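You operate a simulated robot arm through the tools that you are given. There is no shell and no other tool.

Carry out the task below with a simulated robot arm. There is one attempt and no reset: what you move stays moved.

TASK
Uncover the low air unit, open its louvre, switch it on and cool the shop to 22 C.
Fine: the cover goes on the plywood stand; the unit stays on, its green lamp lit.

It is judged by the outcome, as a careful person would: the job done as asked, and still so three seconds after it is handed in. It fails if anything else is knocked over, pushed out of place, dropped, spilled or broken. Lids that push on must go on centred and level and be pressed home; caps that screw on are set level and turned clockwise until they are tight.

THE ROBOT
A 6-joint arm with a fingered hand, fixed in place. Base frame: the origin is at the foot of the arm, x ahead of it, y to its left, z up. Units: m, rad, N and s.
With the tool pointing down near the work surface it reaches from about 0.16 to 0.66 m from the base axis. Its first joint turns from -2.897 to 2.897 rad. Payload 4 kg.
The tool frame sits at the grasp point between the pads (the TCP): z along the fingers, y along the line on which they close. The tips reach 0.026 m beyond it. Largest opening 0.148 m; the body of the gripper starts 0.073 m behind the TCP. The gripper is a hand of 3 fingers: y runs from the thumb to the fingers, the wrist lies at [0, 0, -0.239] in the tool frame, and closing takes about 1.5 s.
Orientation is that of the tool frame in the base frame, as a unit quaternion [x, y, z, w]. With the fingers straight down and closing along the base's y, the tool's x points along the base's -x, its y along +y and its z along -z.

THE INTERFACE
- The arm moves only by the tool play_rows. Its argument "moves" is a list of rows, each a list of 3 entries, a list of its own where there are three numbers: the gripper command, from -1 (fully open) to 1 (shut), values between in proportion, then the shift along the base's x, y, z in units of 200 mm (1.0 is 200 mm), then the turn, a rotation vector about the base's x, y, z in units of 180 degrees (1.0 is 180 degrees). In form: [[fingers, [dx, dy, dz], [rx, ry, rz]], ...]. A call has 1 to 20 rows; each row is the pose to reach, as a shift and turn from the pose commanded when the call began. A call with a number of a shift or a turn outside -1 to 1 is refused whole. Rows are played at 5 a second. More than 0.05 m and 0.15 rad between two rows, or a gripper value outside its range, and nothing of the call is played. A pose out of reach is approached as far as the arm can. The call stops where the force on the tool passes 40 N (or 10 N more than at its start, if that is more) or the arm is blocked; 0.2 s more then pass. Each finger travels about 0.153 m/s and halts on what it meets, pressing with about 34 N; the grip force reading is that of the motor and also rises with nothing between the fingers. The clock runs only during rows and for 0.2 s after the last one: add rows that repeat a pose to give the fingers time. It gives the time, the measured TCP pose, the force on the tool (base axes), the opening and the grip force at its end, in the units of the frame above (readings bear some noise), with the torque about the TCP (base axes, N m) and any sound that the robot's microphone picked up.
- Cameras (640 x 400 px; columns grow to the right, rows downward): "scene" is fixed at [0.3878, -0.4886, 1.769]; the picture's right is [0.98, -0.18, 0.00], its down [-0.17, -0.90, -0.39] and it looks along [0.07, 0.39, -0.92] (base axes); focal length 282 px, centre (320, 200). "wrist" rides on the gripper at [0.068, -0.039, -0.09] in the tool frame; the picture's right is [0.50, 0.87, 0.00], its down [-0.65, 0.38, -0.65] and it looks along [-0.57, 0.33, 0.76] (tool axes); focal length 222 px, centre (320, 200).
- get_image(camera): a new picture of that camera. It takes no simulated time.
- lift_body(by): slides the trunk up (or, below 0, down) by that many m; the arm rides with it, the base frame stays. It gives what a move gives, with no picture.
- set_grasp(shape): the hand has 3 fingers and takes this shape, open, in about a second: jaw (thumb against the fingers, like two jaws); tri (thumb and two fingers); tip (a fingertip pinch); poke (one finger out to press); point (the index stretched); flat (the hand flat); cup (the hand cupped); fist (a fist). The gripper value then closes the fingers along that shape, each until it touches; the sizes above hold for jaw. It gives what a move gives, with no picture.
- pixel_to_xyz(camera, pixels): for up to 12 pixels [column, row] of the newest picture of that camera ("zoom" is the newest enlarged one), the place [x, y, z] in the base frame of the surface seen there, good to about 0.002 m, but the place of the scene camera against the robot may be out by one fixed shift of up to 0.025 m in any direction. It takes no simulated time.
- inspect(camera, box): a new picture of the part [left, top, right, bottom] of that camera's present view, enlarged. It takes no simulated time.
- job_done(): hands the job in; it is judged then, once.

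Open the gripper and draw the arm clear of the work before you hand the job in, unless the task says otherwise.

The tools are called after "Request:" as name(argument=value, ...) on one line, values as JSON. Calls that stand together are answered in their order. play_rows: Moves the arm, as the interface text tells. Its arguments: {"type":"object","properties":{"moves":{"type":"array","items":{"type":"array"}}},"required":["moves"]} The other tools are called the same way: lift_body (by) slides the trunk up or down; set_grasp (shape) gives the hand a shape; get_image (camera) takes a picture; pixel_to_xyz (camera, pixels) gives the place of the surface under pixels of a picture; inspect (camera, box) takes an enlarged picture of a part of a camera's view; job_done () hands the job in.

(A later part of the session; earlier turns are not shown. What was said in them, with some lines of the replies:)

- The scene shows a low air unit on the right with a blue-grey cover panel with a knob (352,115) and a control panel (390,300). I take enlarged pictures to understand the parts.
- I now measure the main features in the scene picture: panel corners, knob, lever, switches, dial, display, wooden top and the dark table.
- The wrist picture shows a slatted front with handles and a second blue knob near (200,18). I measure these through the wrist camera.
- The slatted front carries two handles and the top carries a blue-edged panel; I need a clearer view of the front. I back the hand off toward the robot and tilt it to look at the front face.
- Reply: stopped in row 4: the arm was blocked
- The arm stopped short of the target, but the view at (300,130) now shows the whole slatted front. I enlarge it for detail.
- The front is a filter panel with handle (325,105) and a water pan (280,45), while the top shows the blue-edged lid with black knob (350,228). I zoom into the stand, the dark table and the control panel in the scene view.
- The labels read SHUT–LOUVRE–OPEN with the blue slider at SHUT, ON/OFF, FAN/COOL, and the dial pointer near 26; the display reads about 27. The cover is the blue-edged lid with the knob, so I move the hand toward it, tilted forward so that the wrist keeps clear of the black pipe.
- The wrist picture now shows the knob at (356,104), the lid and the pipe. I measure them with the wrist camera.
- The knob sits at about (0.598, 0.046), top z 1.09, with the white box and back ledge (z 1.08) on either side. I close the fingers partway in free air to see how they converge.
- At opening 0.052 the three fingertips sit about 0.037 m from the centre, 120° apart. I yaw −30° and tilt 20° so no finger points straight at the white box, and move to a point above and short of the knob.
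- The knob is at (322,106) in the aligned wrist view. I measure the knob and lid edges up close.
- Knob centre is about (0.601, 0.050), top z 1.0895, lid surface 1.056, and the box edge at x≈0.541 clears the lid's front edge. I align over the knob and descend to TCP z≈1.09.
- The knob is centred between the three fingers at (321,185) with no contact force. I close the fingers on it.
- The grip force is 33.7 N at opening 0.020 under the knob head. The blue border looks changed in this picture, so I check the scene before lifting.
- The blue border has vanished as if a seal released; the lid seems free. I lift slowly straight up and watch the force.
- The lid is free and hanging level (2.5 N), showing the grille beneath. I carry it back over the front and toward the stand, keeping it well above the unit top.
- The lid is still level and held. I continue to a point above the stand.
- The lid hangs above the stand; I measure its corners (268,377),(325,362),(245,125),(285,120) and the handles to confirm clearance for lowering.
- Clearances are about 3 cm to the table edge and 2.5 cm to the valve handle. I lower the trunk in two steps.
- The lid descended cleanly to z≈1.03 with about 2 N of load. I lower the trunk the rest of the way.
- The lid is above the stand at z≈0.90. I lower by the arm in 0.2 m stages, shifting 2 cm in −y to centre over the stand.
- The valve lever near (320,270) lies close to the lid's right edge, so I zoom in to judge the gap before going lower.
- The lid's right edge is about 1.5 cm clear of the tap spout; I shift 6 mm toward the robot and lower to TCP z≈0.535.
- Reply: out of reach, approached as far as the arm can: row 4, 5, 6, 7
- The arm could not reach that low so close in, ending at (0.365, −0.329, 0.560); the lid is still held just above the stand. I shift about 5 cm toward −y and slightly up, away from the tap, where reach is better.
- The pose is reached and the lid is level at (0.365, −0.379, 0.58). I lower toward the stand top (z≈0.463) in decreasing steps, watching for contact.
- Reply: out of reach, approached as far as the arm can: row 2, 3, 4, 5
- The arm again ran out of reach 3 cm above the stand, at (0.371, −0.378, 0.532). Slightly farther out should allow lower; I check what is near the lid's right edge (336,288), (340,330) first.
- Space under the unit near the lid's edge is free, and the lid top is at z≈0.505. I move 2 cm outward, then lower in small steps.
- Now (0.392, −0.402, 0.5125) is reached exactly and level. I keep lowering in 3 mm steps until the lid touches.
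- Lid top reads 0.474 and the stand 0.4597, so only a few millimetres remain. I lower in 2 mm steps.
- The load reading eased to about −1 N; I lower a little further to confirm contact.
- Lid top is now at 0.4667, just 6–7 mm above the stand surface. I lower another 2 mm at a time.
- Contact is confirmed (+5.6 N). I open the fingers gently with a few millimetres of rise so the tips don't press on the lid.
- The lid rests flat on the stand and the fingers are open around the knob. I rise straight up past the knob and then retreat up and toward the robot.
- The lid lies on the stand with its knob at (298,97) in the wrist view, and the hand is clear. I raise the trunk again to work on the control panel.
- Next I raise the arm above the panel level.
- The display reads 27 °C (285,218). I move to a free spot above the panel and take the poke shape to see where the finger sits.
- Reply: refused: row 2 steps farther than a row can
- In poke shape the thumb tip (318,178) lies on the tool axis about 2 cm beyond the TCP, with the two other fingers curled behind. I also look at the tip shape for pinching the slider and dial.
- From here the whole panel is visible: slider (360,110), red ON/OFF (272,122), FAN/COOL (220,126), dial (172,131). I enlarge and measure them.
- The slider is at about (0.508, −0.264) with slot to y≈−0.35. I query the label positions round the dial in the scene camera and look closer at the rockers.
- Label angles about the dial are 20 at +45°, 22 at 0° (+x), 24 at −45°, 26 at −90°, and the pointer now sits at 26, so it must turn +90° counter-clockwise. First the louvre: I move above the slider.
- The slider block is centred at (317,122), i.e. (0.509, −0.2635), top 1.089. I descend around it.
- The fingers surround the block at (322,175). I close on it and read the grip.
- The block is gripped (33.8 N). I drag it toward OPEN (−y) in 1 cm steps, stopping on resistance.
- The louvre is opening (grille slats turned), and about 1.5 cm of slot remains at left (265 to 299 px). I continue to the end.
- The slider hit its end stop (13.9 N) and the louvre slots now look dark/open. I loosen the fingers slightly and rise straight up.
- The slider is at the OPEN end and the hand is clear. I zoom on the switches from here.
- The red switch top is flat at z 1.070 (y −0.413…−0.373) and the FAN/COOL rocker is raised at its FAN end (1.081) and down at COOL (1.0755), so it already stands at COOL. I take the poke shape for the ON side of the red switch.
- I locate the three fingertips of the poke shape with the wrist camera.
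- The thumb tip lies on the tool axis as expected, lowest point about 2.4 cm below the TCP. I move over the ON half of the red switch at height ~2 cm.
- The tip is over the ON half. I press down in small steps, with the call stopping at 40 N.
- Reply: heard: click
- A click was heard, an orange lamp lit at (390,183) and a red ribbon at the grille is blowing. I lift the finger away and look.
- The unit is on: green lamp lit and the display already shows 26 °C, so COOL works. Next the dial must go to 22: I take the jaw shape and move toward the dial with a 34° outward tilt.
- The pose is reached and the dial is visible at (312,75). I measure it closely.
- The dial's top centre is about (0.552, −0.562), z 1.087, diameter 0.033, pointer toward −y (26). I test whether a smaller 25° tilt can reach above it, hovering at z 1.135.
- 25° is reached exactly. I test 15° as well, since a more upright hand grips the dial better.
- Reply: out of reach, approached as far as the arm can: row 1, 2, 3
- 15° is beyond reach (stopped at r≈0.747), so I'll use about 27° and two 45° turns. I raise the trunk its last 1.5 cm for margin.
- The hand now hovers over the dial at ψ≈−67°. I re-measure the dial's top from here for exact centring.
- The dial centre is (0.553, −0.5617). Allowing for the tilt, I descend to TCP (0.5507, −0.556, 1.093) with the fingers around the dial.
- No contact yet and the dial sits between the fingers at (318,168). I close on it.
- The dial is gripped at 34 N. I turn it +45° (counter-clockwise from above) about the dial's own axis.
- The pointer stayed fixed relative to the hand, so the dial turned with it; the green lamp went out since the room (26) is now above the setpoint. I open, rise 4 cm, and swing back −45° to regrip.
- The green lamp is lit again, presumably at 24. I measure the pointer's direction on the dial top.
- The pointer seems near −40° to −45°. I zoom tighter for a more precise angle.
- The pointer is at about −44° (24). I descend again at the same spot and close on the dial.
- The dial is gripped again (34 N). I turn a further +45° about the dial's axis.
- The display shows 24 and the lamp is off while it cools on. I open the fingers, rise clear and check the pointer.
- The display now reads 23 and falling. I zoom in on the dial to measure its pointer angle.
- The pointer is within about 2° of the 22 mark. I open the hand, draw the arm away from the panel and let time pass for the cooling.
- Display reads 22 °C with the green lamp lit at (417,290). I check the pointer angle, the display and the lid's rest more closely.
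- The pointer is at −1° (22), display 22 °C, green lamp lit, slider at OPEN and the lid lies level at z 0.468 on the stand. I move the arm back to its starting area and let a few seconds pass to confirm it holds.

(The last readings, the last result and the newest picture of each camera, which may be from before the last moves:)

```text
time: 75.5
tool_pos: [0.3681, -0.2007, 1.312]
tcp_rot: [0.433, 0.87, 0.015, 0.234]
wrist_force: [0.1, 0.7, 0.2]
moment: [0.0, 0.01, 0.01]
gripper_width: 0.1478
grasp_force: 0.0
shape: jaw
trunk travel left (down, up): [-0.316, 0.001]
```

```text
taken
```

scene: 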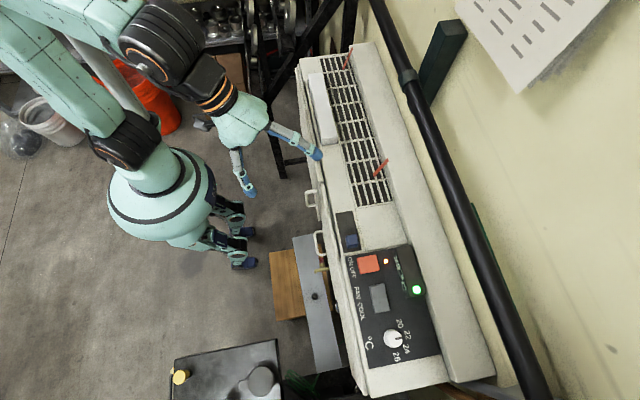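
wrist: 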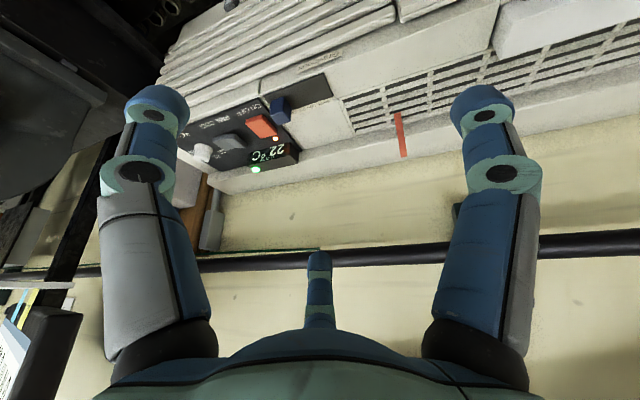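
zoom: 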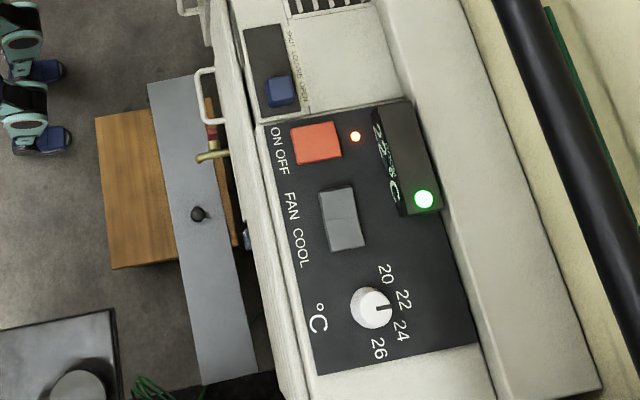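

After almost 4 more seconds the display still reads 22 °C. Both lamps are lit, the ribbons blow from the open louvre, the lid rests on the stand and the arm is clear, so I hand the job in.

Request:
job_done()

```text
The job is handed in.
```

The air unit is uncovered, its louvre is open, and it is running on COOL. The room display reads 22 °C, and the green lamp is lit.

- **Cover:** it lies level on the plywood stand. It sits off-centre, because the arm could not reach low enough nearer the middle. Its centre is about 6 cm in from the nearest edges, and its ends overhang.
- **Louvre:** the slider is at the OPEN end stop, and air is blowing from the grille.
- **Switch and dial:** I pressed the ON side of the red switch. The FAN/COOL rocker was already at COOL, so I left it alone. The dial pointer is within a degree or two of the 22 mark.

I watched the display and lamp for nearly four seconds before handing in, and both held steady. Nothing else was moved or knocked in the pictures I took, and the arm is back near its starting position, clear of the unit.
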